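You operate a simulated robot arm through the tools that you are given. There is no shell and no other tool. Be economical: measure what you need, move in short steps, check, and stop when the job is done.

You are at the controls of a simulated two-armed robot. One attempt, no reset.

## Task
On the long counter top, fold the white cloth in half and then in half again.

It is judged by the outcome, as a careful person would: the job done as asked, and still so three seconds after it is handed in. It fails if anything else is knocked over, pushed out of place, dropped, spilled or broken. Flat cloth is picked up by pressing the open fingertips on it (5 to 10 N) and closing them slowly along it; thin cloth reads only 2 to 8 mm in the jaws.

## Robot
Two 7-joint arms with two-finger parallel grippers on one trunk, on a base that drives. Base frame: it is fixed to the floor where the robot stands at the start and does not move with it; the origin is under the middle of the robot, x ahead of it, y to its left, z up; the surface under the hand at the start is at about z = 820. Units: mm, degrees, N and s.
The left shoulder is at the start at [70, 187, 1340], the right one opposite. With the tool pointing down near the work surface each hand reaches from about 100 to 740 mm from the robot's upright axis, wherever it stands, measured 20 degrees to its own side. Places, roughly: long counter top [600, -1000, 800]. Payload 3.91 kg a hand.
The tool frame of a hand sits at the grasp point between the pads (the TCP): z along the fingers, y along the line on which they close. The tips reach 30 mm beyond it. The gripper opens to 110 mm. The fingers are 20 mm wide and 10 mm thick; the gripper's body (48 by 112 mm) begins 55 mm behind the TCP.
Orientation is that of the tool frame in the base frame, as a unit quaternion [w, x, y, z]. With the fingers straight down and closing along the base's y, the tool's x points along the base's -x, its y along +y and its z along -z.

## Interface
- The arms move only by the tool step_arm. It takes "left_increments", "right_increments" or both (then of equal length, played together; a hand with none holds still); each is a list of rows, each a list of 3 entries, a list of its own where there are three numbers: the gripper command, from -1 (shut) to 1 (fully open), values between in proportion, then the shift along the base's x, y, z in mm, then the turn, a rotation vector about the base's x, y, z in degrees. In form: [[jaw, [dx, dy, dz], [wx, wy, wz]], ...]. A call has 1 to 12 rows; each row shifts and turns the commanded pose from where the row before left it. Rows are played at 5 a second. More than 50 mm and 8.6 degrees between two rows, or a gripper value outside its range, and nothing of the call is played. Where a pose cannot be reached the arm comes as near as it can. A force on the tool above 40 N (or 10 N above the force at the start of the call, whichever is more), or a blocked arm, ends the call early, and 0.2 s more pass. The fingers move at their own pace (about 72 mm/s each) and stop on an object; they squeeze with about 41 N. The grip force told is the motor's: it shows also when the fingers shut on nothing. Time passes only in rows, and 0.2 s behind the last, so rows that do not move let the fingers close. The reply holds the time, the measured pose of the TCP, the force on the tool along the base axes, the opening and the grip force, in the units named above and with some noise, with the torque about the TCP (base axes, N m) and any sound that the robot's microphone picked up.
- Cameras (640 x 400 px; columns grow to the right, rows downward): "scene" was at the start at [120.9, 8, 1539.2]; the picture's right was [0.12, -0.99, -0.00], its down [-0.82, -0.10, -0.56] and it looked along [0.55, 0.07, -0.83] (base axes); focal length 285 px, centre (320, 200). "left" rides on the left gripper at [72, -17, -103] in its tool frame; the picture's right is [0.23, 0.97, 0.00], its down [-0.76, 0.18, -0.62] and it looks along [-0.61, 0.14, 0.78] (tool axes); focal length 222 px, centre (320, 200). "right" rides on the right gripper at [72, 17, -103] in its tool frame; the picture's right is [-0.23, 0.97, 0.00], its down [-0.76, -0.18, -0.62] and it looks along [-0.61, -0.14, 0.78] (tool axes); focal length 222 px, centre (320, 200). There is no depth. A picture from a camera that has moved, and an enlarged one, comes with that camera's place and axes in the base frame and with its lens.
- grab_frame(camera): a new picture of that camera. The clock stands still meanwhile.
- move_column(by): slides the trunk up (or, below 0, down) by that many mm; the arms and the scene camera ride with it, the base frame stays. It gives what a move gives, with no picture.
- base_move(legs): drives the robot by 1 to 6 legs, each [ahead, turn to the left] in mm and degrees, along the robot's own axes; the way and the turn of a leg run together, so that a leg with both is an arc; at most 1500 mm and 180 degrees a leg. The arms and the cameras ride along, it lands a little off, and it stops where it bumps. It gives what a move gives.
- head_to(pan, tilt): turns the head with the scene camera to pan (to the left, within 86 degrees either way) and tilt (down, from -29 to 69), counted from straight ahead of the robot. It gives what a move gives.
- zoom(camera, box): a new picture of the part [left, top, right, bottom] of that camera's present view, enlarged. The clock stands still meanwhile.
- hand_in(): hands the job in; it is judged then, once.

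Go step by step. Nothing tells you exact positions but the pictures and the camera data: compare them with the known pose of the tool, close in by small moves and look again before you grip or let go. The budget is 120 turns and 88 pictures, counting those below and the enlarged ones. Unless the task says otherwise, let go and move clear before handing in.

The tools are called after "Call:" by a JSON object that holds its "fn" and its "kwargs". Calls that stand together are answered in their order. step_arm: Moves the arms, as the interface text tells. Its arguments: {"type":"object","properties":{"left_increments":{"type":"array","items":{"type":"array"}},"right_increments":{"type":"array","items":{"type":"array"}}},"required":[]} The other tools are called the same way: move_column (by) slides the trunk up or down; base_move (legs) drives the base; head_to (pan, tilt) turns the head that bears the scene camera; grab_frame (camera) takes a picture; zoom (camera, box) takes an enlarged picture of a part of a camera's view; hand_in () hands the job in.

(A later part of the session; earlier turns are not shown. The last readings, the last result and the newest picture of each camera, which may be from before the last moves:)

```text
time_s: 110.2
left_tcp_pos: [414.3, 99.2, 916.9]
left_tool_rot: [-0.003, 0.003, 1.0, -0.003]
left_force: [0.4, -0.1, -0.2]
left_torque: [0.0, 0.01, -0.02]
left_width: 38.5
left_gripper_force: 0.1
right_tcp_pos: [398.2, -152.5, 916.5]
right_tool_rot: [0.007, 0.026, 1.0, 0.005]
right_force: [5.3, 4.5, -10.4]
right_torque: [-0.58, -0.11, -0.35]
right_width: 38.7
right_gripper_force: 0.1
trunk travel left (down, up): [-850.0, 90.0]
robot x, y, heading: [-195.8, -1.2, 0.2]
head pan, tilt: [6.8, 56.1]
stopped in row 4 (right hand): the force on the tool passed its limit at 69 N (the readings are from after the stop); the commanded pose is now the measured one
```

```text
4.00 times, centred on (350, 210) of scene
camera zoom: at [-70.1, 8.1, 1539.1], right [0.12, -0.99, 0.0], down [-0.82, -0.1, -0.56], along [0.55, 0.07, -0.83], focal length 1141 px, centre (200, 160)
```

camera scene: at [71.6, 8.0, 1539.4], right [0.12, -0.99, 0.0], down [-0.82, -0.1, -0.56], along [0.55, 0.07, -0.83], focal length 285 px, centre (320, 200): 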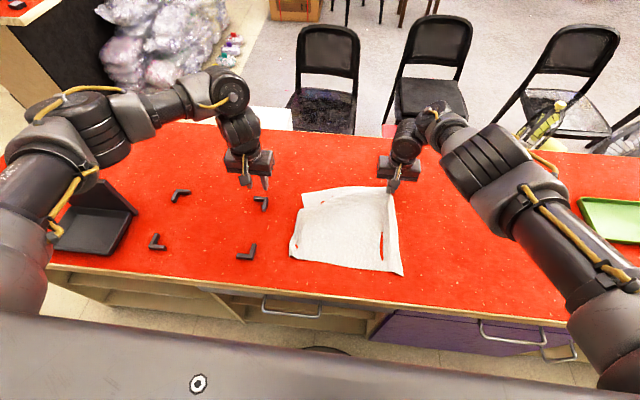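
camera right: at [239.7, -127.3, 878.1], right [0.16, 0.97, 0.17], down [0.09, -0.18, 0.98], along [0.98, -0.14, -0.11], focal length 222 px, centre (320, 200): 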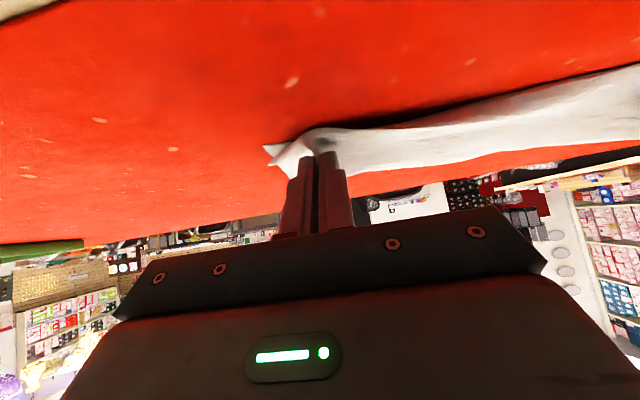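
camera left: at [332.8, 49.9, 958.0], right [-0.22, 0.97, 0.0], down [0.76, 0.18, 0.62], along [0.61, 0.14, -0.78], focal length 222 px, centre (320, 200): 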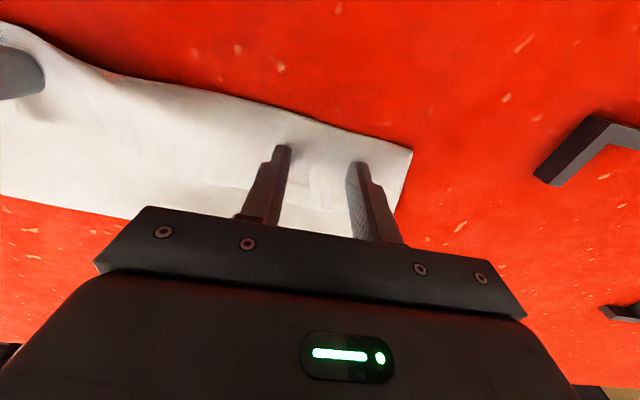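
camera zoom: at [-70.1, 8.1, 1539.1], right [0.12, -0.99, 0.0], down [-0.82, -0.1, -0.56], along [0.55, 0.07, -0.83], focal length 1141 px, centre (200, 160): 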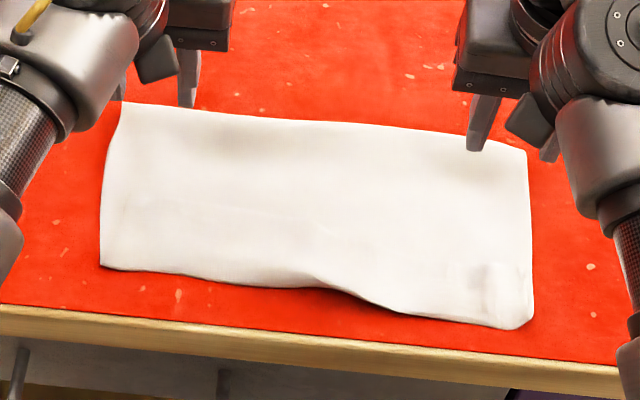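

The drag worked very well: the cloth is now a clean half, a strip at x ≈ 300–450, y ≈ −172–132. Next fold: right end over to the left end. I back off 50 mm for arm room, then place the right hand at the middle of the right end with its outer finger just off the cloth, so that closing pushes both layers.

Call:
{"fn": "base_move", "kwargs": {"legs": [[-50, 0]]}}

Call:
{"fn": "step_arm", "kwargs": {"left_increments": [[-0.3, [10, 30, 5], [0, 0, 0]], [-0.3, [15, 35, 5], [0, 0, 0]], [-0.3, [15, 30, 5], [0, 0, 0]], [-0.3, [0, 0, 0], [0, 0, 0]]], "right_increments": [[0.1, [14, 2, 0], [0, 0, 0]], [0.1, [12, 2, -15], [0, 0, 0]], [0.1, [0, 0, -15], [0, 0, 0]], [0.1, [0, 0, -10], [0, 0, 0]]]}}

Call:
{"fn": "grab_frame", "kwargs": {"camera": "right"}}

```text
time_s: 111.2
left_tcp_pos: [366.1, 99.1, 915.9]
left_tool_rot: [-0.003, 0.002, 1.0, -0.002]
left_force: [1.3, 0.7, -0.2]
left_torque: [0.01, 0.0, 0.02]
left_width: 38.4
left_gripper_force: 0.1
right_tcp_pos: [350.6, -153.5, 915.6]
right_tool_rot: [0.006, 0.027, 1.0, 0.004]
right_force: [5.0, 10.5, -12.6]
right_torque: [-1.5, -0.56, -0.96]
right_width: 38.7
right_gripper_force: 0.0
trunk travel left (down, up): [-850.0, 90.0]
robot x, y, heading: [-241.6, -0.6, 0.3]
head pan, tilt: [6.8, 56.1]
```

```text
time_s: 112.2
left_tcp_pos: [405.1, 195.4, 930.5]
left_tool_rot: [-0.003, 0.002, 1.0, -0.001]
left_force: [-0.3, 0.7, 0.0]
left_torque: [0.02, 0.02, 0.0]
left_width: 38.3
left_gripper_force: 0.1
right_tcp_pos: [374.7, -150.4, 877.2]
right_tool_rot: [0.008, 0.027, 1.0, 0.005]
right_force: [-0.4, 0.5, 0.4]
right_torque: [-0.02, -0.01, 0.0]
right_width: 60.6
right_gripper_force: 0.0
trunk travel left (down, up): [-850.0, 90.0]
robot x, y, heading: [-244.1, -2.7, 0.2]
head pan, tilt: [6.8, 56.1]
```

```text
13 pictures are left
camera right: at [301.6, -130.1, 979.8], right [0.28, 0.96, 0.01], down [0.74, -0.22, 0.63], along [0.61, -0.17, -0.77], focal length 222 px, centre (320, 200)
```

right: 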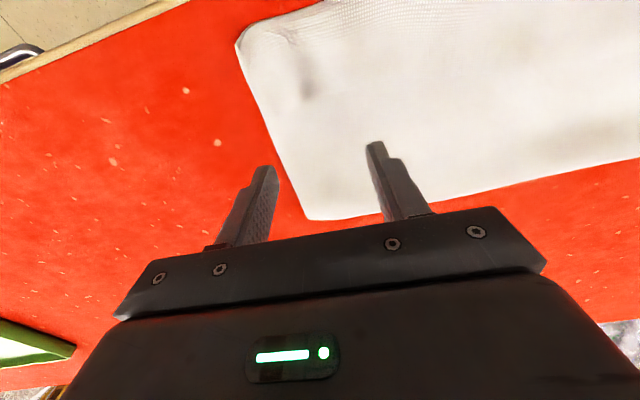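

The right end is at y ≈ −180, mid x ≈ 372. Shift 6 mm outward, lower to the table.

Call:
{"fn": "step_arm", "kwargs": {"right_increments": [[0.12, [-2, -7, 0], [0, 0, 0]], [0.12, [0, 0, -12], [0, 0, 0]], [0.12, [0, 0, -8], [0, 0, 0]], [0.12, [0, 0, -4], [0, 0, 0]], [0.12, [0, 0, -2], [0, 0, 0]], [0.12, [0, 0, 0], [0, 0, 0]]]}}

```text
time_s: 113.5
left_tcp_pos: [404.4, 194.3, 931.6]
left_tool_rot: [-0.001, 0.001, 1.0, -0.001]
left_force: [1.5, -0.4, -0.2]
left_torque: [-0.01, -0.01, 0.0]
left_width: 38.6
left_gripper_force: 0.1
right_tcp_pos: [371.0, -157.5, 851.4]
right_tool_rot: [0.007, 0.026, 1.0, 0.005]
right_force: [0.2, -1.0, -0.2]
right_torque: [-0.01, 0.03, 0.04]
right_width: 61.4
right_gripper_force: 0.1
trunk travel left (down, up): [-850.0, 90.0]
robot x, y, heading: [-240.4, 2.0, 0.3]
head pan, tilt: [6.8, 56.1]
```

Call:
{"fn": "step_arm", "kwargs": {"right_increments": [[0.12, [0, 0, -1], [0, 0, 0]], [0.07, [0, 0, -0.3], [0, 0, 0]], [0.02, [0, 0, 0], [0, 0, 0]], [-0.03, [0, 0, 0], [0, 0, 0]], [-0.08, [0, 0, 0], [0, 0, 0]], [-0.13, [0, 0, 0], [0, 0, 0]], [-0.18, [0, 0, 0], [0, 0, 0]], [-0.23, [0, 0, 0], [0, 0, 0]], [-0.28, [0, 0, 0], [0, 0, 0]], [-0.33, [0, 0, 0], [0, 0, 0]], [-0.38, [0, 0, 0], [0, 0, 0]], [-0.43, [0, 0, 0], [0, 0, 0]]]}}

Call:
{"fn": "zoom", "kwargs": {"camera": "right", "box": [200, 60, 440, 210]}}

```text
time_s: 116.2
left_tcp_pos: [404.0, 195.0, 931.2]
left_tool_rot: [-0.002, 0.003, 1.0, -0.001]
left_force: [0.0, 0.6, -0.1]
left_torque: [0.01, -0.02, -0.05]
left_width: 38.5
left_gripper_force: 0.1
right_tcp_pos: [372.3, -156.5, 851.0]
right_tool_rot: [0.008, 0.027, 1.0, 0.005]
right_force: [-0.7, -1.2, 2.5]
right_torque: [0.06, 0.02, -0.01]
right_width: 31.1
right_gripper_force: 0.0
trunk travel left (down, up): [-850.0, 90.0]
robot x, y, heading: [-244.3, -3.7, -0.0]
head pan, tilt: [6.8, 56.1]
```

```text
2.67 times, centred on (320, 135) of right
camera zoom: at [298.6, -136.9, 953.7], right [0.28, 0.96, 0.01], down [0.74, -0.22, 0.63], along [0.61, -0.17, -0.77], focal length 592 px, centre (320, 373)
```

zoom: 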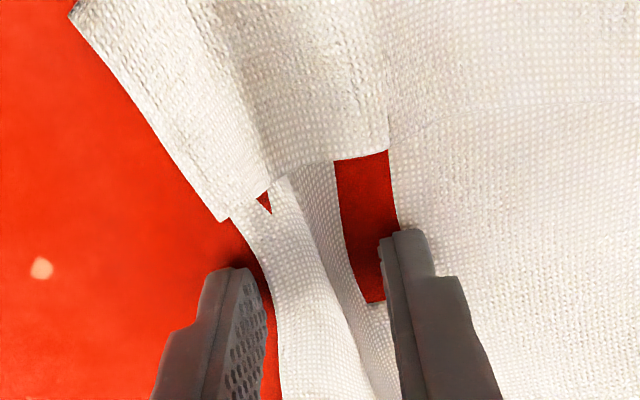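

Ridges show the top lip edge lying near mid-strip, so a single mid-grip is poor. I'll let go here and instead fold the left end over with both hands (left hand near corner, right hand far corner).

Call:
{"fn": "step_arm", "kwargs": {"right_increments": [[0, [0, 0, 2], [0, 0, 0]], [0.1, [0, 0, 10], [0, 0, 0]], [0.1, [0, 0, 25], [0, 0, 0]], [0.1, [10, 10, 40], [0, 0, 0]], [0.1, [10, 20, 30], [0, 0, 0]], [0.1, [10, 20, 10], [0, 0, 0]]]}}

Call:
{"fn": "base_move", "kwargs": {"legs": [[70, 0]]}}

Call:
{"fn": "zoom", "kwargs": {"camera": "scene", "box": [270, 150, 430, 250]}}

```text
time_s: 117.5
left_tcp_pos: [403.7, 194.3, 930.8]
left_tool_rot: [-0.002, 0.002, 1.0, -0.002]
left_force: [-0.3, 0.0, -0.2]
left_torque: [-0.01, -0.01, -0.01]
left_width: 38.5
left_gripper_force: 0.0
right_tcp_pos: [402.8, -105.1, 968.4]
right_tool_rot: [0.008, 0.026, 1.0, 0.005]
right_force: [0.3, -0.2, -1.0]
right_torque: [0.03, 0.0, 0.01]
right_width: 60.3
right_gripper_force: 0.0
trunk travel left (down, up): [-850.0, 90.0]
robot x, y, heading: [-242.0, -0.1, 0.1]
head pan, tilt: [6.8, 56.1]
```

```text
time_s: 118.9
left_tcp_pos: [475.0, 195.2, 932.4]
left_tool_rot: [0.007, 0.001, 1.0, -0.001]
left_force: [2.2, -11.7, -37.2]
left_torque: [1.5, -2.87, 0.94]
left_width: 38.5
left_gripper_force: 0.1
right_tcp_pos: [470.3, -105.2, 970.5]
right_tool_rot: [0.009, 0.025, 1.0, 0.005]
right_force: [1.6, 0.9, -0.6]
right_torque: [0.01, 0.07, 0.03]
right_width: 60.7
right_gripper_force: 0.0
trunk travel left (down, up): [-850.0, 90.0]
robot x, y, heading: [-171.1, -0.9, 0.1]
head pan, tilt: [6.8, 56.1]
stopped in leg 1: the force on the tool passed its limit at 73 N (the readings are from after the stop); the commanded pose is now the measured one
```

```text
4.00 times, centred on (350, 200) of scene
camera zoom: at [-42.0, 8.1, 1538.4], right [0.12, -0.99, 0.0], down [-0.83, -0.1, -0.55], along [0.55, 0.07, -0.83], focal length 1141 px, centre (200, 200)
```

zoom: 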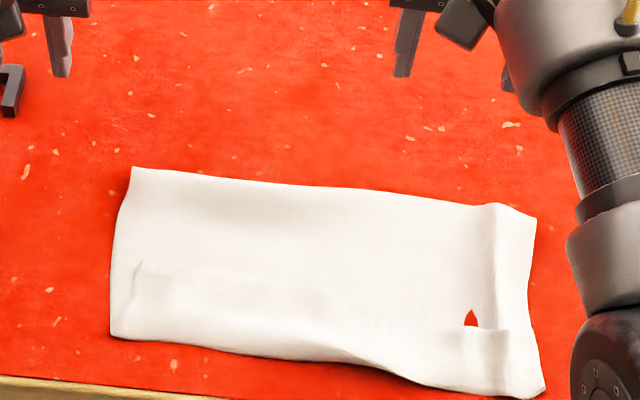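

The left arm is touching itself slightly; ease it forward and then go to the grip positions for the left end.

Call:
{"fn": "step_arm", "kwargs": {"left_increments": [[0.1, [15, 0, -3], [0, 0, 0]], [0.1, [15, 0, -5], [0, 0, 0]], [0.1, [0, 0, 0], [0, 0, 0]]]}}

```text
time_s: 119.7
left_tcp_pos: [499.0, 194.3, 929.9]
left_tool_rot: [0.011, 0.001, 1.0, -0.002]
left_force: [-0.8, 0.5, -0.5]
left_torque: [-0.01, -0.02, 0.04]
left_width: 60.6
left_gripper_force: 0.0
right_tcp_pos: [464.9, -105.6, 974.7]
right_tool_rot: [0.014, 0.026, 1.0, 0.004]
right_force: [-0.4, -0.2, 0.1]
right_torque: [-0.01, 0.0, 0.03]
right_width: 60.7
right_gripper_force: 0.0
trunk travel left (down, up): [-850.0, 90.0]
robot x, y, heading: [-171.6, -0.4, 0.2]
head pan, tilt: [6.8, 56.1]
```

Move both hands over the left end: left at the near part, right at the far part.

Call:
{"fn": "step_arm", "kwargs": {"left_increments": [[0.1, [-29, -10, -15], [0, 0, 0]], [0.1, [-29, -10, -15], [0, 0, 0]], [0.1, [-29, -14, -10], [0, 0, 0]], [0.1, [-29, -20, -10], [0, 0, 0]], [0.1, [-29, -20, 0], [0, 0, 0]], [0.1, [-28, -20, 0], [0, 0, 0]], [0.1, [0, 0, 0], [0, 0, 0]]], "right_increments": [[0.1, [0, 0, 0], [0, 0, 0]], [0.1, [-3, 34, -15], [0, 0, 0]], [0.1, [-3, 34, -16], [0, 0, 0]], [0.1, [-3, 34, -16], [0, 0, 0]], [0.1, [-4, 35, -16], [0, 0, 0]], [0.1, [-4, 35, -16], [0, 0, 0]], [0.1, [-2, 34, -16], [0, 0, 0]]]}}

Call:
{"fn": "grab_frame", "kwargs": {"camera": "left"}}

```text
time_s: 121.3
left_tcp_pos: [326.8, 101.1, 877.3]
left_tool_rot: [0.011, 0.001, 1.0, -0.002]
left_force: [-0.5, 0.4, -0.1]
left_torque: [-0.01, -0.01, -0.01]
left_width: 60.6
left_gripper_force: 0.1
right_tcp_pos: [451.8, 55.0, 893.3]
right_tool_rot: [0.017, 0.039, 0.999, 0.001]
right_force: [-0.3, 0.3, -0.6]
right_torque: [0.01, -0.02, -0.03]
right_width: 60.5
right_gripper_force: 0.2
right hand out of reach, approached as far as the arm can: row 7
trunk travel left (down, up): [-850.0, 90.0]
robot x, y, heading: [-169.6, -2.3, 0.0]
head pan, tilt: [6.8, 56.1]
```

```text
10 pictures are left
camera left: at [251.4, 84.4, 980.2], right [-0.23, 0.97, -0.01], down [0.75, 0.18, 0.64], along [0.62, 0.14, -0.77], focal length 222 px, centre (320, 200)
```

left: 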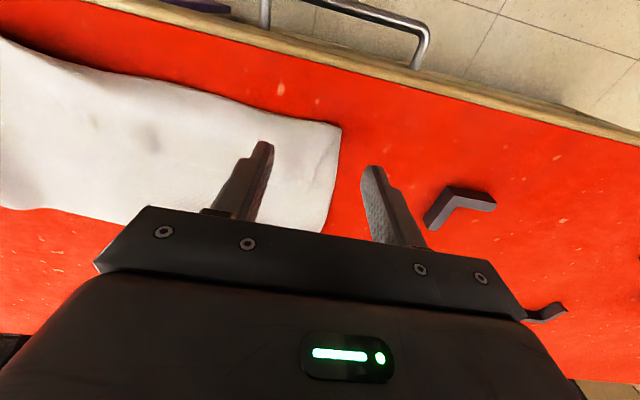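

The right hand lacks a bit of reach; a small base turn to the left (6°) will help both hands. Raise slightly and turn.

Call:
{"fn": "step_arm", "kwargs": {"left_increments": [[0.1, [4, -10, 15], [0, 0, 0]], [0.1, [0, -10, 0], [0, 0, 0]]], "right_increments": [[0.1, [0, -10, 5], [0, 0, 0]], [0.1, [0, -10, 0], [0, 0, 0]]]}}

Call:
{"fn": "base_move", "kwargs": {"legs": [[0, 6]]}}

```text
time_s: 121.7
left_tcp_pos: [326.9, 93.9, 886.3]
left_tool_rot: [0.004, 0.001, 1.0, 0.001]
left_force: [-0.1, -0.9, 0.7]
left_torque: [-0.02, -0.12, 0.0]
left_width: 60.5
left_gripper_force: 0.0
right_tcp_pos: [452.9, 51.6, 901.6]
right_tool_rot: [0.022, 0.036, 0.999, 0.005]
right_force: [0.3, 0.0, 0.1]
right_torque: [0.03, 0.05, -0.01]
right_width: 60.4
right_gripper_force: 0.1
trunk travel left (down, up): [-850.0, 90.0]
robot x, y, heading: [-172.3, -1.4, -0.2]
head pan, tilt: [6.8, 56.1]
stopped in row 1 (right hand): the force on the tool passed its limit at 59 N (the readings are from after the stop); the commanded pose is now the measured one
```

```text
time_s: 122.6
left_tcp_pos: [312.1, 145.7, 885.3]
left_tool_rot: [0.004, -0.051, 0.999, 0.001]
left_force: [-7.8, -0.4, -2.4]
left_torque: [-0.03, -0.89, -0.09]
left_width: 60.8
left_gripper_force: 0.0
right_tcp_pos: [444.9, 116.2, 902.2]
right_tool_rot: [0.021, -0.017, 1.0, 0.004]
right_force: [7.8, -1.3, 3.6]
right_torque: [0.1, 1.2, -0.11]
right_width: 60.6
right_gripper_force: 0.1
trunk travel left (down, up): [-850.0, 90.0]
robot x, y, heading: [-168.2, -3.0, 6.1]
head pan, tilt: [6.8, 56.1]
```

The hands touch each other side by side, so I'll do the fold sequentially: left hand retracts, right hand first takes the far-left corner (top + bottom layers).

Call:
{"fn": "step_arm", "kwargs": {"left_increments": [[0.1, [-4, 20, 3], [0, 0, 0]], [0.1, [0, 35, 5], [0, 0, 0]], [0.1, [0, 40, 5], [0, 0, 0]], [0.1, [0, 30, 5], [0, 0, 0]], [0.1, [0, 0, 0], [0, 0, 0]]]}}

Call:
{"fn": "step_arm", "kwargs": {"right_increments": [[0.1, [-6, -12, -15], [0, 0, 0]], [0.1, [0, 0, -15], [0, 0, 0]], [0.1, [0, 0, -5], [0, 0, 0]], [0.1, [0, 0, 0], [0, 0, 0]]]}}

Call:
{"fn": "grab_frame", "kwargs": {"camera": "right"}}

```text
time_s: 123.2
left_tcp_pos: [310.2, 182.2, 890.6]
left_tool_rot: [0.006, -0.062, 0.998, -0.002]
left_force: [5.7, -14.9, -11.9]
left_torque: [2.08, -0.31, 1.37]
left_width: 60.7
left_gripper_force: 0.0
right_tcp_pos: [444.7, 116.8, 901.6]
right_tool_rot: [0.022, -0.016, 1.0, 0.004]
right_force: [-0.6, 1.0, 0.1]
right_torque: [0.01, 0.0, -0.02]
right_width: 60.5
right_gripper_force: 0.0
trunk travel left (down, up): [-850.0, 90.0]
robot x, y, heading: [-172.1, -0.2, 6.0]
head pan, tilt: [6.8, 56.1]
stopped in row 2 (left hand): the force on the tool passed its limit at 96 N (the readings are from after the stop); the commanded pose is now the measured one
```

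```text
time_s: 124.2
left_tcp_pos: [308.6, 183.2, 890.0]
left_tool_rot: [0.006, -0.063, 0.998, 0.0]
left_force: [1.4, -12.6, -9.5]
left_torque: [1.69, -0.67, 0.95]
left_width: 60.4
left_gripper_force: 0.0
right_tcp_pos: [439.7, 104.8, 867.7]
right_tool_rot: [0.022, -0.017, 1.0, 0.004]
right_force: [2.6, -0.8, -1.1]
right_torque: [-0.07, 0.18, -0.05]
right_width: 60.5
right_gripper_force: 0.0
trunk travel left (down, up): [-850.0, 90.0]
robot x, y, heading: [-166.0, -2.5, 6.1]
head pan, tilt: [6.8, 56.1]
stopped in row 4 (left hand): the force on the tool passed its limit at 40 N (the readings are from after the stop); the commanded pose is now the measured one
```

```text
9 pictures are left
camera right: at [362.0, 117.9, 967.2], right [0.2, 0.98, 0.02], down [0.74, -0.16, 0.66], along [0.65, -0.11, -0.76], focal length 222 px, centre (320, 200)
```

right: 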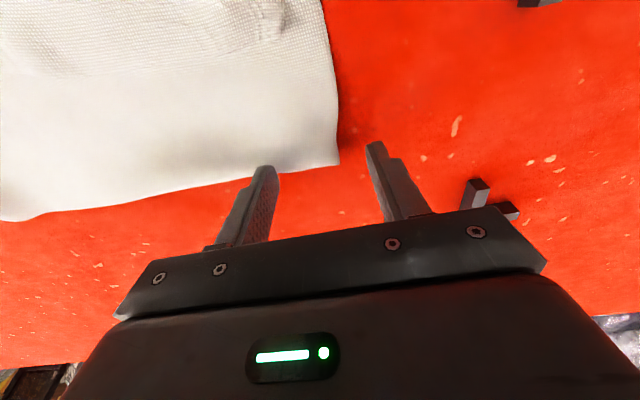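

Ease the left hand out diagonally, and lower the right hand around the far-left corner.

Call:
{"fn": "step_arm", "kwargs": {"left_increments": [[0.1, [6, 8, 0], [0, 0, 0]], [0.1, [15, 20, 0], [0, 0, 0]], [0.1, [15, 25, 5], [0, 0, 0]], [0.1, [15, 25, 10], [0, 0, 0]], [0.1, [15, 15, 10], [0, 0, 0]], [0.1, [0, 0, 0], [0, 0, 0]]], "right_increments": [[0.1, [0, 0, 0], [0, 0, 0]], [0.1, [-3, -6, 0], [0, 0, 0]], [0.1, [0, 0, -6], [0, 0, 0]], [0.1, [0, 0, -6], [0, 0, 0]], [0.1, [0, 0, -4], [0, 0, 0]], [0.1, [0, 0, -1], [0, 0, 0]]]}}

```text
time_s: 124.6
left_tcp_pos: [312.4, 184.7, 890.3]
left_tool_rot: [0.004, -0.066, 0.998, 0.0]
left_force: [3.9, -8.9, -9.5]
left_torque: [1.3, -0.33, 0.83]
left_width: 60.5
left_gripper_force: 0.2
right_tcp_pos: [440.6, 104.2, 867.9]
right_tool_rot: [0.023, -0.015, 1.0, 0.005]
right_force: [0.7, 0.7, 0.2]
right_torque: [0.07, 0.03, 0.02]
right_width: 60.6
right_gripper_force: 0.1
trunk travel left (down, up): [-850.0, 90.0]
robot x, y, heading: [-171.3, -3.4, 6.2]
head pan, tilt: [6.8, 56.1]
stopped in row 1 (left hand): the force on the tool passed its limit at 59 N (the readings are from after the stop); the commanded pose is now the measured one
```

Call:
{"fn": "step_arm", "kwargs": {"left_increments": [[0.1, [6, -6, -3], [0, 0, 0]], [0.1, [10, -4, -3], [0, 0, 0]], [0.1, [15, 0, 0], [0, 0, 0]], [0.1, [0, 0, 0], [0, 0, 0]]]}}

```text
time_s: 125.0
left_tcp_pos: [315.7, 180.0, 888.2]
left_tool_rot: [0.003, -0.063, 0.998, 0.0]
left_force: [-2.9, 0.8, 1.4]
left_torque: [-0.13, -0.36, -0.15]
left_width: 60.6
left_gripper_force: 0.1
right_tcp_pos: [445.3, 96.7, 865.9]
right_tool_rot: [0.025, -0.008, 1.0, 0.003]
right_force: [3.6, -0.5, -0.9]
right_torque: [0.08, 0.32, -0.01]
right_width: 60.3
right_gripper_force: 0.0
trunk travel left (down, up): [-850.0, 90.0]
robot x, y, heading: [-170.4, 0.8, 6.1]
head pan, tilt: [6.8, 56.1]
stopped in row 2 (left hand): the force on the tool passed its limit at 52 N (the readings are from after the stop); the commanded pose is now the measured one
```

The left hand is wedged between its own arm and the right hand's camera; move the right away first, then bring the left forward and out.

Call:
{"fn": "step_arm", "kwargs": {"right_increments": [[0.1, [8, -8, 3], [0, 0, 0]], [0.1, [10, -35, 15], [0, 0, 0]], [0.1, [0, -45, 15], [0, 0, 0]], [0.1, [0, -45, 15], [0, 0, 0]], [0.1, [0, -30, 0], [0, 0, 0]]]}}

Call:
{"fn": "step_arm", "kwargs": {"left_increments": [[0.1, [15, 0, 0], [0, 0, 0]], [0.1, [35, 0, 0], [0, 0, 0]], [0.1, [40, 0, 5], [0, 0, 0]], [0.1, [40, 20, 10], [0, 0, 0]], [0.1, [25, 35, 10], [0, 0, 0]], [0.1, [0, 30, 10], [0, 0, 0]], [0.1, [0, 0, 0], [0, 0, 0]]]}}

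```text
time_s: 126.2
left_tcp_pos: [316.2, 180.5, 888.2]
left_tool_rot: [0.003, -0.064, 0.998, 0.002]
left_force: [-0.9, 0.5, 1.3]
left_torque: [0.02, 0.01, -0.02]
left_width: 60.7
left_gripper_force: 0.0
right_tcp_pos: [459.9, -67.0, 914.0]
right_tool_rot: [0.025, -0.009, 1.0, 0.003]
right_force: [-0.1, 0.6, 0.4]
right_torque: [0.01, -0.02, 0.0]
right_width: 60.7
right_gripper_force: 0.1
trunk travel left (down, up): [-850.0, 90.0]
robot x, y, heading: [-172.7, -3.6, 6.2]
head pan, tilt: [6.8, 56.1]
```

```text
time_s: 127.8
left_tcp_pos: [470.8, 265.9, 924.8]
left_tool_rot: [0.004, -0.063, 0.998, 0.0]
left_force: [0.1, -0.2, 0.3]
left_torque: [0.03, -0.02, -0.02]
left_width: 60.6
left_gripper_force: 0.1
right_tcp_pos: [461.6, -66.5, 913.9]
right_tool_rot: [0.024, -0.009, 1.0, 0.003]
right_force: [0.4, 0.1, 0.1]
right_torque: [0.01, 0.0, 0.01]
right_width: 60.5
right_gripper_force: 0.0
trunk travel left (down, up): [-850.0, 90.0]
robot x, y, heading: [-173.7, 0.2, 6.0]
head pan, tilt: [6.8, 56.1]
```

Both free. Right hand back to the far-left corner, down to the table.

Call:
{"fn": "step_arm", "kwargs": {"right_increments": [[0.1, [-5, 40, 0], [0, 0, 0]], [0.1, [-5, 42, -8], [0, 0, 0]], [0.1, [-5, 42, -12], [0, 0, 0]], [0.1, [-8, 40, -15], [0, 0, 0]], [0.1, [0, 0, -15], [0, 0, 0]], [0.1, [0, 0, -8], [0, 0, 0]], [0.1, [0, 0, -4], [0, 0, 0]], [0.1, [0, 0, 0], [0, 0, 0]]]}}

```text
time_s: 129.5
left_tcp_pos: [468.3, 265.8, 925.9]
left_tool_rot: [0.005, -0.063, 0.998, 0.001]
left_force: [-0.2, -0.2, 0.3]
left_torque: [-0.02, 0.02, -0.02]
left_width: 60.3
left_gripper_force: 0.0
right_tcp_pos: [454.0, 71.6, 852.8]
right_tool_rot: [0.034, 0.001, 0.999, -0.011]
right_force: [-9.0, -0.2, 28.0]
right_torque: [0.95, 0.54, 0.32]
right_width: 60.4
right_gripper_force: 0.0
trunk travel left (down, up): [-850.0, 90.0]
robot x, y, heading: [-171.8, 0.2, 5.9]
head pan, tilt: [6.8, 56.1]
stopped in row 8 (right hand): the force on the tool passed its limit at 41 N (the readings are from after the stop); the commanded pose is now the measured one
```

It landed off target; lift and correct.

Call:
{"fn": "step_arm", "kwargs": {"right_increments": [[0.1, [-6, 0, 10], [0, 0, 0]], [0.1, [-8, 8, 5], [0, 0, 0]], [0.1, [-5, 10, 0], [0, 0, 0]], [0.1, [0, 8, 0], [0, 0, 0]], [0.1, [0, 0, 0], [0, 0, 0]]]}}

Call:
{"fn": "grab_frame", "kwargs": {"camera": "scene"}}

```text
time_s: 130.9
left_tcp_pos: [470.0, 266.3, 924.4]
left_tool_rot: [0.004, -0.064, 0.998, 0.0]
left_force: [-0.1, -0.4, 0.1]
left_torque: [0.0, 0.03, -0.01]
left_width: 60.6
left_gripper_force: 0.1
right_tcp_pos: [445.2, 63.8, 854.0]
right_tool_rot: [0.034, 0.017, 0.999, -0.031]
right_force: [-4.6, -0.7, 11.9]
right_torque: [0.46, 0.22, 0.16]
right_width: 59.8
right_gripper_force: 0.0
trunk travel left (down, up): [-850.0, 90.0]
robot x, y, heading: [-171.2, -1.4, 6.2]
head pan, tilt: [6.8, 56.1]
stopped in row 5 (right hand): the arm was blocked; the commanded pose is now the measured one
```

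```text
8 pictures are left
camera scene: at [-53.7, 20.7, 1539.3], right [0.22, -0.98, 0.0], down [-0.81, -0.18, -0.56], along [0.55, 0.12, -0.83], focal length 285 px, centre (320, 200)
```

scene: 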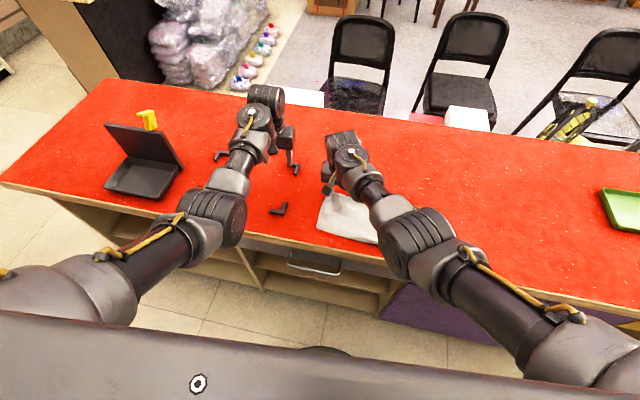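

The right arm is blocked in that posture. I'll withdraw it and use the left hand, with the base turned right so it can reach both ends.

Call:
{"fn": "step_arm", "kwargs": {"right_increments": [[0.1, [0, -5, 15], [0, 0, 0]], [0.1, [0, -20, 30], [0, 0, 0]], [0.1, [0, -40, 25], [0, 0, 0]], [0.1, [0, -45, 10], [0, 0, 0]], [0.1, [0, -45, 0], [0, 0, 0]], [0.1, [0, -45, 0], [0, 0, 0]], [0.1, [0, -45, 0], [0, 0, 0]], [0.1, [0, -45, 0], [0, 0, 0]]]}}

Call:
{"fn": "base_move", "kwargs": {"legs": [[0, -14]]}}

```text
time_s: 132.4
left_tcp_pos: [470.9, 263.7, 925.0]
left_tool_rot: [0.003, -0.063, 0.998, 0.002]
left_force: [-1.1, -0.2, -0.1]
left_torque: [0.03, -0.02, -0.02]
left_width: 60.5
left_gripper_force: 0.0
right_tcp_pos: [444.4, -160.4, 932.3]
right_tool_rot: [0.033, 0.025, 0.999, -0.028]
right_force: [7.4, 10.4, -14.4]
right_torque: [-1.4, -0.4, -0.99]
right_width: 60.4
right_gripper_force: 0.0
trunk travel left (down, up): [-850.0, 90.0]
robot x, y, heading: [-165.6, -0.5, 5.8]
head pan, tilt: [6.8, 56.1]
stopped in row 7 (right hand): the force on the tool passed its limit at 85 N (the readings are from after the stop); the commanded pose is now the measured one
```

```text
time_s: 133.7
left_tcp_pos: [517.6, 102.4, 924.9]
left_tool_rot: [0.003, 0.059, 0.998, 0.0]
left_force: [-0.3, -1.1, -0.3]
left_torque: [0.03, 0.01, 0.0]
left_width: 60.4
left_gripper_force: 0.1
right_tcp_pos: [387.1, -303.1, 932.2]
right_tool_rot: [0.03, 0.146, 0.988, -0.033]
right_force: [10.1, 21.4, -20.1]
right_torque: [-3.48, -0.42, -2.27]
right_width: 60.5
right_gripper_force: 0.0
trunk travel left (down, up): [-850.0, 90.0]
robot x, y, heading: [-170.4, 2.1, -8.0]
head pan, tilt: [6.8, 56.1]
```

Call:
{"fn": "step_arm", "kwargs": {"left_increments": [[0.1, [-27, -2, 0], [0, 0, 7]], [0.1, [-27, -3, -15], [0, 0, 0]], [0.1, [-27, 0, -20], [0, 0, 0]], [0.1, [0, 0, -15], [0, 0, 0]], [0.1, [0, 0, -13], [0, 0, 0]], [0.1, [0, 0, -7], [0, 0, 0]], [0.1, [0, 0, -3.5], [0, 0, 0]], [0.1, [0, 0, 0], [0, 0, 0]]], "right_increments": [[0.1, [10, 5, -3], [0, 0, 0]], [0.1, [15, 0, -3], [0, 0, 0]], [0.1, [0, 0, 0], [0, 0, 0]], [0.1, [0, 0, 0], [0, 0, 0]], [0.1, [0, 0, 0], [0, 0, 0]], [0.1, [0, 0, 0], [0, 0, 0]], [0.1, [0, 0, 0], [0, 0, 0]], [0.1, [0, 0, 0], [0, 0, 0]]]}}

Call:
{"fn": "grab_frame", "kwargs": {"camera": "left"}}

```text
time_s: 135.5
left_tcp_pos: [434.5, 96.2, 850.8]
left_tool_rot: [0.004, -0.001, 1.0, 0.0]
left_force: [-0.4, 0.4, 8.4]
left_torque: [-0.29, 0.07, 0.0]
left_width: 60.7
left_gripper_force: 0.0
right_tcp_pos: [412.1, -299.2, 926.1]
right_tool_rot: [0.03, 0.147, 0.988, -0.032]
right_force: [-0.8, -0.1, -0.1]
right_torque: [0.03, 0.05, -0.01]
right_width: 60.3
right_gripper_force: 0.0
trunk travel left (down, up): [-850.0, 90.0]
robot x, y, heading: [-174.5, 3.9, -8.3]
head pan, tilt: [6.8, 56.1]
```

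```text
7 pictures are left
camera left: at [362.4, 79.8, 954.2], right [-0.23, 0.97, 0.0], down [0.76, 0.18, 0.63], along [0.61, 0.14, -0.78], focal length 222 px, centre (320, 200)
```

left: 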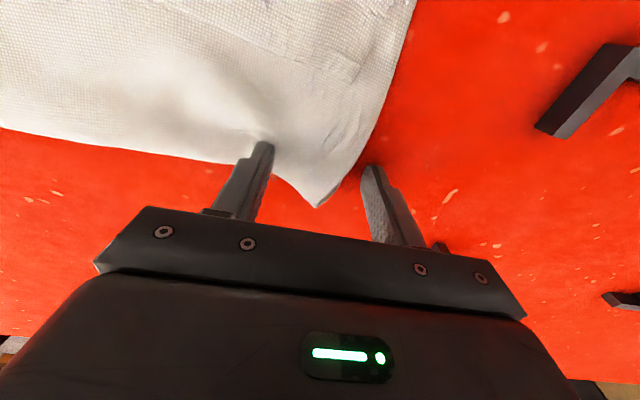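

The corner sits between the fingers. Close slowly on it.

Call:
{"fn": "step_arm", "kwargs": {"left_increments": [[0.0, [0, 0, 0], [0, 0, 0]], [-0.08, [0, 0, 0], [0, 0, 0]], [-0.16, [0, 0, 0], [0, 0, 0]], [-0.24, [0, 0, 0], [0, 0, 0]], [-0.32, [0, 0, 0], [0, 0, 0]], [-0.4, [0, 0, 0], [0, 0, 0]], [-0.48, [0, 0, 0], [0, 0, 0]], [-0.56, [0, 0, 0], [0, 0, 0]], [-0.64, [0, 0, 0], [0, 0, 0]], [-0.74, [0, 0, 0], [0, 0, 0]], [-1, [0, 0, 0], [0, 0, 0]], [-1, [0, 0, 0], [0, 0, 0]]]}}

```text
time_s: 138.1
left_tcp_pos: [434.8, 95.7, 850.9]
left_tool_rot: [0.005, -0.001, 1.0, 0.0]
left_force: [0.4, -2.4, 13.1]
left_torque: [-0.21, 0.12, -0.01]
left_width: 2.5
left_gripper_force: 41.5
right_tcp_pos: [411.9, -300.1, 926.2]
right_tool_rot: [0.032, 0.147, 0.988, -0.032]
right_force: [-0.1, -0.7, -0.3]
right_torque: [-0.02, -0.01, 0.03]
right_width: 60.6
right_gripper_force: 0.0
trunk travel left (down, up): [-850.0, 90.0]
robot x, y, heading: [-171.7, -2.6, -8.2]
head pan, tilt: [6.8, 56.1]
```

Gripped (2.5 mm). Carry it in an arc over to the right end.

Call:
{"fn": "step_arm", "kwargs": {"left_increments": [[-1, [0, -4, 30], [0, 0, 0]], [-1, [0, -13, 28], [0, 0, 0]], [-1, [0, -20, 24], [0, 0, 0]], [-1, [0, -26, 18], [0, 0, 0]], [-1, [0, -30, 11], [0, 0, 0]], [-1, [0, -33, 4], [0, 0, 0]], [-1, [0, -33, -4], [0, 0, 0]], [-1, [0, -30, -11], [0, 0, 0]], [-1, [0, -26, -18], [0, 0, 0]], [-1, [0, -20, -24], [0, 0, 0]], [-1, [0, -14, -26], [0, 0, 0]], [-1, [0, 0, 0], [0, 0, 0]]]}}

Call:
{"fn": "grab_frame", "kwargs": {"camera": "left"}}

```text
time_s: 140.7
left_tcp_pos: [434.8, -139.4, 887.3]
left_tool_rot: [0.007, -0.007, 1.0, 0.0]
left_force: [-0.6, 0.9, -0.3]
left_torque: [-0.03, 0.0, -0.01]
left_width: 2.5
left_gripper_force: 41.0
left hand out of reach, approached as far as the arm can: row 11
right_tcp_pos: [412.3, -297.7, 926.3]
right_tool_rot: [0.029, 0.147, 0.988, -0.033]
right_force: [0.4, -0.1, 0.4]
right_torque: [0.01, -0.03, 0.01]
right_width: 60.6
right_gripper_force: 0.0
trunk travel left (down, up): [-850.0, 90.0]
robot x, y, heading: [-172.8, -0.4, -8.4]
head pan, tilt: [6.8, 56.1]
```

```text
6 pictures are left
camera left: at [361.4, -156.8, 989.3], right [-0.24, 0.97, 0.0], down [0.75, 0.19, 0.63], along [0.61, 0.15, -0.77], focal length 222 px, centre (320, 200)
```

left: 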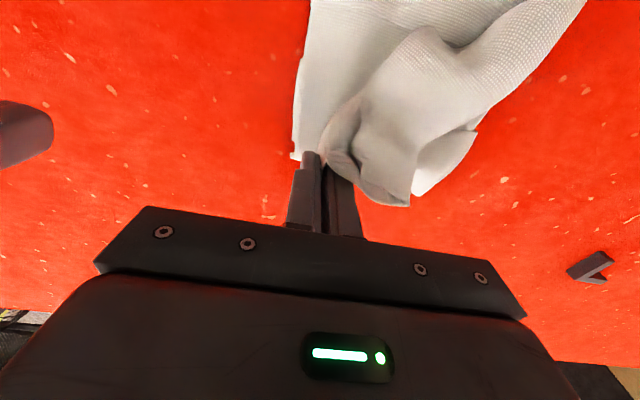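

The far-left corner is above the far-right corner. Lower here.

Call:
{"fn": "step_arm", "kwargs": {"left_increments": [[-1, [-3, 4, -12], [0, 0, 0]], [-1, [-3, 0, -12], [0, 0, 0]], [-1, [0, 0, -7], [0, 0, 0]], [-1, [0, 0, 0], [0, 0, 0]]]}}

```text
time_s: 141.7
left_tcp_pos: [433.4, -120.1, 852.6]
left_tool_rot: [0.008, -0.012, 1.0, 0.007]
left_force: [2.9, -7.6, 23.3]
left_torque: [-0.08, -0.04, -0.03]
left_width: 2.4
left_gripper_force: 40.8
right_tcp_pos: [409.7, -299.2, 926.1]
right_tool_rot: [0.03, 0.147, 0.988, -0.031]
right_force: [0.3, -0.2, 0.9]
right_torque: [0.03, 0.02, 0.02]
right_width: 60.3
right_gripper_force: 0.1
trunk travel left (down, up): [-850.0, 90.0]
robot x, y, heading: [-169.0, -2.3, -8.0]
head pan, tilt: [6.8, 56.1]
```

Lift a few mm, use a small base turn to bring it to the right end, then release.

Call:
{"fn": "step_arm", "kwargs": {"left_increments": [[-1, [0, 0, 6], [0, 0, 0]], [-1, [0, 0, 5], [0, 0, 0]]]}}

Call:
{"fn": "base_move", "kwargs": {"legs": [[0, -3]]}}

Call:
{"fn": "step_arm", "kwargs": {"left_increments": [[-1, [0, 0, -5], [0, 0, 0]], [-1, [0, 0, -3], [0, 0, 0]], [-0.6, [0, 0, 0], [0, 0, 0]], [-0.4, [0, 0, 0], [0, 0, 0]], [-0.4, [0, 0, 5], [0, 0, 0]], [-0.4, [0, 0, 30], [0, 0, 0]], [-0.4, [0, 10, 40], [0, 0, 0]], [-0.4, [0, 40, 10], [0, 0, 0]], [-0.4, [0, 45, 0], [0, 0, 0]], [-0.4, [0, 45, 0], [0, 0, 0]], [0.1, [0, 45, 0], [0, 0, 0]], [0.1, [0, 40, 0], [0, 0, 0]]]}}

Call:
{"fn": "zoom", "kwargs": {"camera": "scene", "box": [210, 130, 370, 230]}}

```text
time_s: 142.3
left_tcp_pos: [438.1, -126.3, 870.5]
left_tool_rot: [0.012, -0.013, 1.0, 0.003]
left_force: [0.2, 1.3, 0.1]
left_torque: [-0.03, -0.01, -0.03]
left_width: 2.4
left_gripper_force: 41.6
right_tcp_pos: [411.6, -298.5, 925.9]
right_tool_rot: [0.029, 0.146, 0.988, -0.033]
right_force: [-0.2, -0.3, 0.3]
right_torque: [-0.01, 0.02, -0.01]
right_width: 60.3
right_gripper_force: 0.0
trunk travel left (down, up): [-850.0, 90.0]
robot x, y, heading: [-170.3, -2.3, -8.2]
head pan, tilt: [6.8, 56.1]
```

```text
time_s: 143.1
left_tcp_pos: [429.7, -156.4, 867.7]
left_tool_rot: [0.009, 0.014, 1.0, 0.005]
left_force: [-0.3, -1.0, 0.2]
left_torque: [-0.04, -0.01, 0.02]
left_width: 2.5
left_gripper_force: 41.2
right_tcp_pos: [395.6, -327.5, 926.4]
right_tool_rot: [0.029, 0.171, 0.984, -0.034]
right_force: [0.2, 0.5, 0.4]
right_torque: [0.0, 0.04, 0.04]
right_width: 60.2
right_gripper_force: 0.1
trunk travel left (down, up): [-850.0, 90.0]
robot x, y, heading: [-167.9, 2.2, -10.9]
head pan, tilt: [6.8, 56.1]
```

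```text
time_s: 145.7
left_tcp_pos: [429.2, 69.5, 944.7]
left_tool_rot: [0.011, 0.014, 1.0, 0.005]
left_force: [0.1, 0.0, 0.9]
left_torque: [-0.02, 0.03, 0.03]
left_width: 60.6
left_gripper_force: 0.0
right_tcp_pos: [396.3, -326.3, 926.8]
right_tool_rot: [0.028, 0.172, 0.984, -0.035]
right_force: [-0.2, -0.5, 0.7]
right_torque: [-0.01, -0.03, 0.02]
right_width: 60.7
right_gripper_force: 0.0
trunk travel left (down, up): [-850.0, 90.0]
robot x, y, heading: [-172.0, 0.5, -10.9]
head pan, tilt: [6.8, 56.1]
```

```text
4.00 times, centred on (290, 180) of scene
camera zoom: at [-50.9, -13.5, 1539.3], right [-0.07, -1.0, 0.0], down [-0.83, 0.06, -0.56], along [0.56, -0.04, -0.83], focal length 1141 px, centre (440, 280)
```

zoom: 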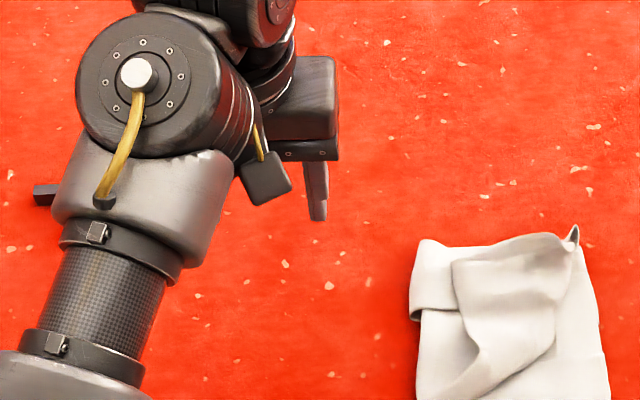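

Call:
{"fn": "zoom", "kwargs": {"camera": "scene", "box": [270, 170, 400, 251]}}

```text
4.92 times, centred on (335, 210) of scene
camera zoom: at [-50.9, -13.5, 1539.3], right [-0.07, -1.0, 0.0], down [-0.83, 0.06, -0.56], along [0.56, -0.04, -0.83], focal length 1404 px, centre (246, 148)
```

zoom: 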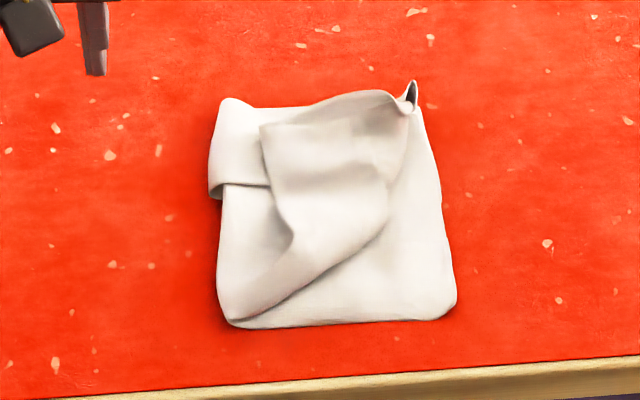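

The packet is nearly square; the near-left corner of the flap lies at about (367,−129) and should go to (311,−159). I'll press lightly on it and drag it there.

Call:
{"fn": "step_arm", "kwargs": {"left_increments": [[-0.6, [-10, -36, 0], [0, 0, 0]], [-0.6, [-10, -36, -10], [0, 0, 0]], [-0.6, [-10, -36, -20], [0, 0, 0]], [-0.6, [-10, -36, -20], [0, 0, 0]], [-0.6, [-9, -36, -20], [0, 0, 0]], [-0.6, [0, 0, -8], [0, 0, 0]], [-0.6, [0, 0, -5], [0, 0, 0]], [-0.6, [0, 0, -4], [0, 0, 0]], [-0.6, [0, 0, 0], [0, 0, 0]]]}}

```text
time_s: 147.7
left_tcp_pos: [387.8, -99.5, 854.7]
left_tool_rot: [0.012, 0.009, 1.0, 0.014]
left_force: [0.1, 0.2, 0.3]
left_torque: [0.0, 0.01, -0.03]
left_width: 21.9
left_gripper_force: 0.0
right_tcp_pos: [396.4, -328.4, 926.2]
right_tool_rot: [0.028, 0.172, 0.984, -0.033]
right_force: [-0.7, 0.2, 0.3]
right_torque: [-0.06, 0.0, -0.01]
right_width: 60.4
right_gripper_force: 0.1
trunk travel left (down, up): [-850.0, 90.0]
robot x, y, heading: [-170.9, -1.1, -10.9]
head pan, tilt: [6.8, 56.1]
```

Call:
{"fn": "step_arm", "kwargs": {"left_increments": [[-0.6, [0, 0, -1.5], [0, 0, 0]], [-0.6, [0, 0, -0.8], [0, 0, 0]], [-0.6, [0, 0, 0], [0, 0, 0]]]}}

```text
time_s: 148.5
left_tcp_pos: [385.9, -100.7, 852.6]
left_tool_rot: [0.013, 0.009, 1.0, 0.014]
left_force: [-2.1, -0.6, 5.2]
left_torque: [-0.09, 0.02, -0.03]
left_width: 22.0
left_gripper_force: 0.1
right_tcp_pos: [396.3, -329.3, 925.5]
right_tool_rot: [0.029, 0.172, 0.984, -0.034]
right_force: [-0.4, 0.1, 0.2]
right_torque: [-0.03, -0.01, -0.02]
right_width: 60.5
right_gripper_force: 0.0
trunk travel left (down, up): [-850.0, 90.0]
robot x, y, heading: [-170.7, 0.5, -11.2]
head pan, tilt: [6.8, 56.1]
```

Call:
{"fn": "step_arm", "kwargs": {"left_increments": [[-0.6, [-7, -4, 0], [0, 0, 0]], [-0.6, [-7, -4, 0], [0, 0, 0]], [-0.6, [-7, -4, 0], [0, 0, 0]], [-0.6, [-7, -4, 0], [0, 0, 0]], [-0.6, [-7, -4, 0], [0, 0, 0]], [-0.6, [-7, -4, 0], [0, 0, 0]], [-0.6, [-7, -4, 0], [0, 0, 0]], [-0.6, [-7, -4, 0], [0, 0, 0]], [-0.6, [0, 0, 15], [0, 0, 0]], [-0.6, [0, 0, 40], [0, 0, 0]], [-0.6, [20, 40, 10], [0, 0, 0]], [-0.6, [10, 40, 0], [0, 0, 0]]]}}

Call:
{"fn": "zoom", "kwargs": {"camera": "scene", "box": [270, 170, 400, 251]}}

```text
time_s: 151.1
left_tcp_pos: [353.1, -62.3, 919.5]
left_tool_rot: [0.009, 0.015, 1.0, 0.004]
left_force: [0.9, 0.5, 0.5]
left_torque: [-0.02, 0.03, -0.02]
left_width: 22.1
left_gripper_force: 0.1
right_tcp_pos: [396.7, -327.4, 926.2]
right_tool_rot: [0.029, 0.172, 0.984, -0.034]
right_force: [-0.1, 0.1, -0.8]
right_torque: [0.03, -0.01, -0.02]
right_width: 60.7
right_gripper_force: 0.0
trunk travel left (down, up): [-850.0, 90.0]
robot x, y, heading: [-170.9, -2.1, -10.9]
head pan, tilt: [6.8, 56.1]
```

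```text
4.92 times, centred on (335, 210) of scene
camera zoom: at [-50.4, -13.2, 1539.3], right [-0.07, -1.0, 0.0], down [-0.83, 0.06, -0.56], along [0.56, -0.04, -0.83], focal length 1404 px, centre (246, 148)
```

zoom: 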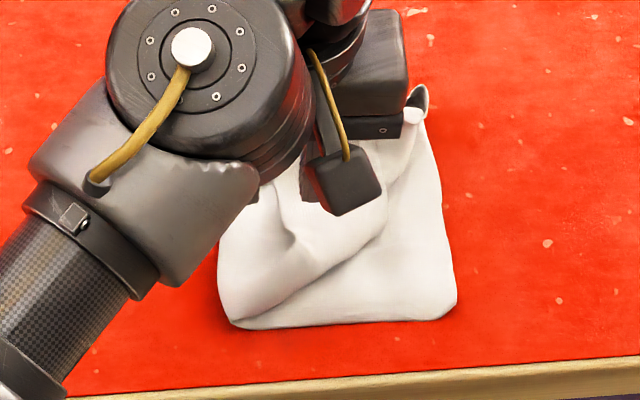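

The flap barely moved under light pressure. I'll turn the base 4° more for reach and pinch the flap's near corner to carry it.

Call:
{"fn": "base_move", "kwargs": {"legs": [[0, -4]]}}

Call:
{"fn": "step_arm", "kwargs": {"left_increments": [[0, [10, -8, -10], [0, 0, 0]], [0, [14, -8, -15], [0, 0, 4]], [0, [0, 0, -15], [0, 0, 0]], [0, [0, 0, -12], [0, 0, 0]], [0, [0, 0, -10], [0, 0, 0]], [0, [0, 0, -4], [0, 0, 0]], [0, [0, 0, 0], [0, 0, 0]]]}}

Call:
{"fn": "grab_frame", "kwargs": {"camera": "left"}}

```text
time_s: 152.0
left_tcp_pos: [349.0, -98.2, 919.6]
left_tool_rot: [0.01, 0.048, 0.999, 0.005]
left_force: [0.2, -0.3, -0.4]
left_torque: [0.02, -0.02, 0.0]
left_width: 22.4
left_gripper_force: 0.0
right_tcp_pos: [373.8, -365.6, 927.0]
right_tool_rot: [0.028, 0.206, 0.978, -0.034]
right_force: [0.7, 0.1, 0.4]
right_torque: [0.01, -0.01, 0.02]
right_width: 60.5
right_gripper_force: 0.0
trunk travel left (down, up): [-850.0, 90.0]
robot x, y, heading: [-176.0, -4.0, -14.9]
head pan, tilt: [6.8, 56.1]
```

```text
time_s: 153.6
left_tcp_pos: [374.1, -114.8, 853.5]
left_tool_rot: [0.011, 0.012, 1.0, 0.006]
left_force: [0.2, 0.3, 0.4]
left_torque: [0.01, 0.0, -0.01]
left_width: 55.1
left_gripper_force: 0.0
right_tcp_pos: [372.2, -366.0, 926.3]
right_tool_rot: [0.027, 0.207, 0.977, -0.034]
right_force: [1.1, -0.8, 0.2]
right_torque: [-0.02, 0.04, 0.01]
right_width: 60.6
right_gripper_force: 0.0
trunk travel left (down, up): [-850.0, 90.0]
robot x, y, heading: [-172.3, -0.6, -15.4]
head pan, tilt: [6.8, 56.1]
```

```text
2 pictures are left
camera left: at [298.7, -130.7, 955.7], right [-0.2, 0.98, 0.01], down [0.75, 0.15, 0.64], along [0.63, 0.13, -0.77], focal length 222 px, centre (320, 200)
```

left: 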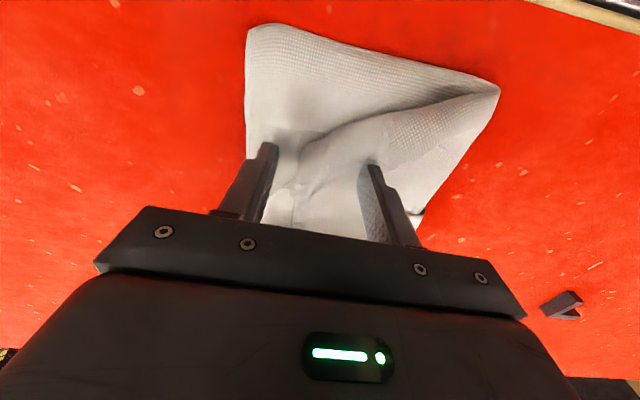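

The flap's corner is between the fingers. Light contact, then close.

Call:
{"fn": "step_arm", "kwargs": {"left_increments": [[0, [-4, 4, -1.5], [0, 0, 0]], [-0.1, [0, 0, 0], [0, 0, 0]], [-0.2, [0, 0, 0], [0, 0, 0]], [-0.3, [0, 0, 0], [0, 0, 0]], [-0.4, [0, 0, 0], [0, 0, 0]], [-0.5, [0, 0, 0], [0, 0, 0]], [-0.6, [0, 0, 0], [0, 0, 0]], [-0.7, [0, 0, 0], [0, 0, 0]], [-0.8, [0, 0, 0], [0, 0, 0]], [-0.9, [0, 0, 0], [0, 0, 0]], [-1, [0, 0, 0], [0, 0, 0]], [-1, [0, 0, 0], [0, 0, 0]]]}}

```text
time_s: 156.2
left_tcp_pos: [368.8, -110.8, 852.6]
left_tool_rot: [0.011, 0.013, 1.0, 0.006]
left_force: [-1.0, -0.3, 2.3]
left_torque: [-0.02, 0.01, 0.01]
left_width: 1.9
left_gripper_force: 41.3
right_tcp_pos: [372.7, -366.8, 926.3]
right_tool_rot: [0.028, 0.207, 0.977, -0.035]
right_force: [0.1, -0.6, 0.5]
right_torque: [0.0, 0.0, -0.01]
right_width: 60.4
right_gripper_force: 0.1
trunk travel left (down, up): [-850.0, 90.0]
robot x, y, heading: [-173.4, 1.5, -14.7]
head pan, tilt: [6.8, 56.1]
```

Gripped lightly. Lift 20 mm, carry toward the near-right corner, lower, release and lift.

Call:
{"fn": "step_arm", "kwargs": {"left_increments": [[-1, [0, 0, 12], [0, 0, 0]], [-1, [-8, -5, 12], [0, 0, 0]], [-1, [-12, -9, 0], [0, 0, 0]], [-1, [-12, -9, 0], [0, 0, 0]], [-1, [-10, -8, -6], [0, 0, 0]], [-1, [-3, -3, -10], [0, 0, 0]], [-1, [0, 0, -5], [0, 0, 0]], [-0.7, [0, 0, 0], [0, 0, 0]], [-0.4, [0, 0, 0], [0, 0, 0]], [-0.4, [0, 0, 8], [0, 0, 0]], [-0.4, [0, 0, 30], [0, 0, 0]], [-0.4, [20, 0, 30], [0, 0, 0]]]}}

Call:
{"fn": "step_arm", "kwargs": {"left_increments": [[-0.4, [30, 30, 10], [0, 0, 0]], [-0.4, [30, 40, 0], [0, 0, 0]], [-0.4, [20, 45, 0], [0, 0, 0]], [-0.4, [10, 45, 0], [0, 0, 0]], [-0.4, [0, 45, 0], [0, 0, 0]]]}}

Call:
{"fn": "zoom", "kwargs": {"camera": "scene", "box": [240, 160, 400, 260]}}

```text
time_s: 158.8
left_tcp_pos: [343.6, -145.0, 922.6]
left_tool_rot: [0.008, 0.014, 1.0, 0.007]
left_force: [-0.2, 0.2, -0.7]
left_torque: [0.03, 0.01, 0.0]
left_width: 32.9
left_gripper_force: 0.0
right_tcp_pos: [372.9, -366.0, 925.0]
right_tool_rot: [0.028, 0.205, 0.978, -0.034]
right_force: [-0.7, 0.3, 0.0]
right_torque: [-0.03, 0.03, 0.01]
right_width: 60.5
right_gripper_force: 0.0
trunk travel left (down, up): [-850.0, 90.0]
robot x, y, heading: [-171.5, -1.1, -14.6]
head pan, tilt: [6.8, 56.1]
```

```text
time_s: 160.0
left_tcp_pos: [437.6, 59.2, 932.0]
left_tool_rot: [0.013, 0.003, 1.0, 0.005]
left_force: [2.3, -18.9, -11.3]
left_torque: [2.36, -0.68, 1.64]
left_width: 33.4
left_gripper_force: 0.0
right_tcp_pos: [372.8, -365.2, 926.9]
right_tool_rot: [0.027, 0.207, 0.977, -0.035]
right_force: [0.3, -0.5, -0.7]
right_torque: [-0.01, 0.0, -0.01]
right_width: 60.6
right_gripper_force: 0.1
trunk travel left (down, up): [-850.0, 90.0]
robot x, y, heading: [-171.1, -1.3, -14.9]
head pan, tilt: [6.8, 56.1]
stopped in row 5 (left hand): the force on the tool passed its limit at 72 N (the readings are from after the stop); the commanded pose is now the measured one
```

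```text
4.00 times, centred on (320, 210) of scene
camera zoom: at [-52.4, -22.3, 1539.3], right [-0.14, -0.99, 0.0], down [-0.82, 0.12, -0.56], along [0.55, -0.08, -0.83], focal length 1141 px, centre (320, 160)
```

zoom: 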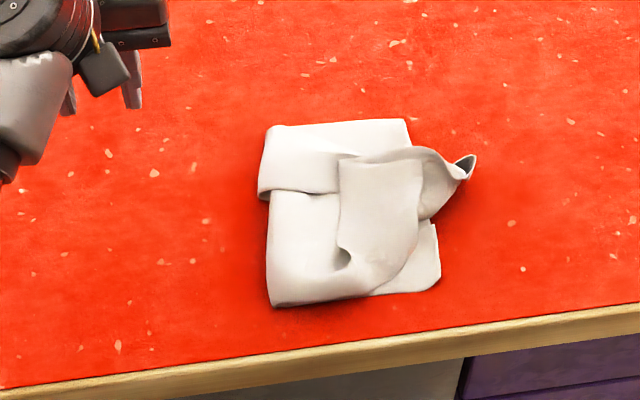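

The near corner is closer now, but the far corner's tail sticks out ~30 mm to the right at about (398,−198). I'll use the right hand to pinch that tail and set it back to about (440,−158).

Call:
{"fn": "step_arm", "kwargs": {"left_increments": [[-0.4, [8, -8, 0], [0, 0, 0]], [-0.4, [10, -5, 0], [0, 0, 0]], [-0.4, [0, 0, 0], [0, 0, 0]], [-0.4, [0, 0, 0], [0, 0, 0]], [-0.4, [0, 0, 0], [0, 0, 0]], [-0.4, [0, 0, 0], [0, 0, 0]], [-0.4, [0, 0, 0], [0, 0, 0]], [-0.4, [0, 0, 0], [0, 0, 0]]], "right_increments": [[0.1, [7, 38, 0], [0, 0, 0]], [0.1, [7, 42, -5], [0, 0, 0]], [0.1, [7, 43, -15], [0, 0, 0]], [0.1, [5, 43, -18], [0, 0, 0]], [0.1, [0, 0, -15], [0, 0, 0]], [0.1, [0, 0, -12], [0, 0, 0]], [0.1, [0, 0, -6], [0, 0, 0]], [0.1, [0, 0, 0], [0, 0, 0]]]}}

```text
time_s: 161.8
left_tcp_pos: [455.5, 45.1, 931.9]
left_tool_rot: [0.012, 0.005, 1.0, 0.005]
left_force: [0.0, 0.2, -1.1]
left_torque: [-0.01, 0.04, 0.03]
left_width: 32.9
left_gripper_force: 0.0
right_tcp_pos: [399.4, -200.8, 855.7]
right_tool_rot: [0.028, 0.206, 0.978, -0.033]
right_force: [-0.4, 0.4, 2.2]
right_torque: [0.11, -0.02, -0.01]
right_width: 60.6
right_gripper_force: 0.2
trunk travel left (down, up): [-850.0, 90.0]
robot x, y, heading: [-172.5, -3.2, -14.8]
head pan, tilt: [6.8, 56.1]
```

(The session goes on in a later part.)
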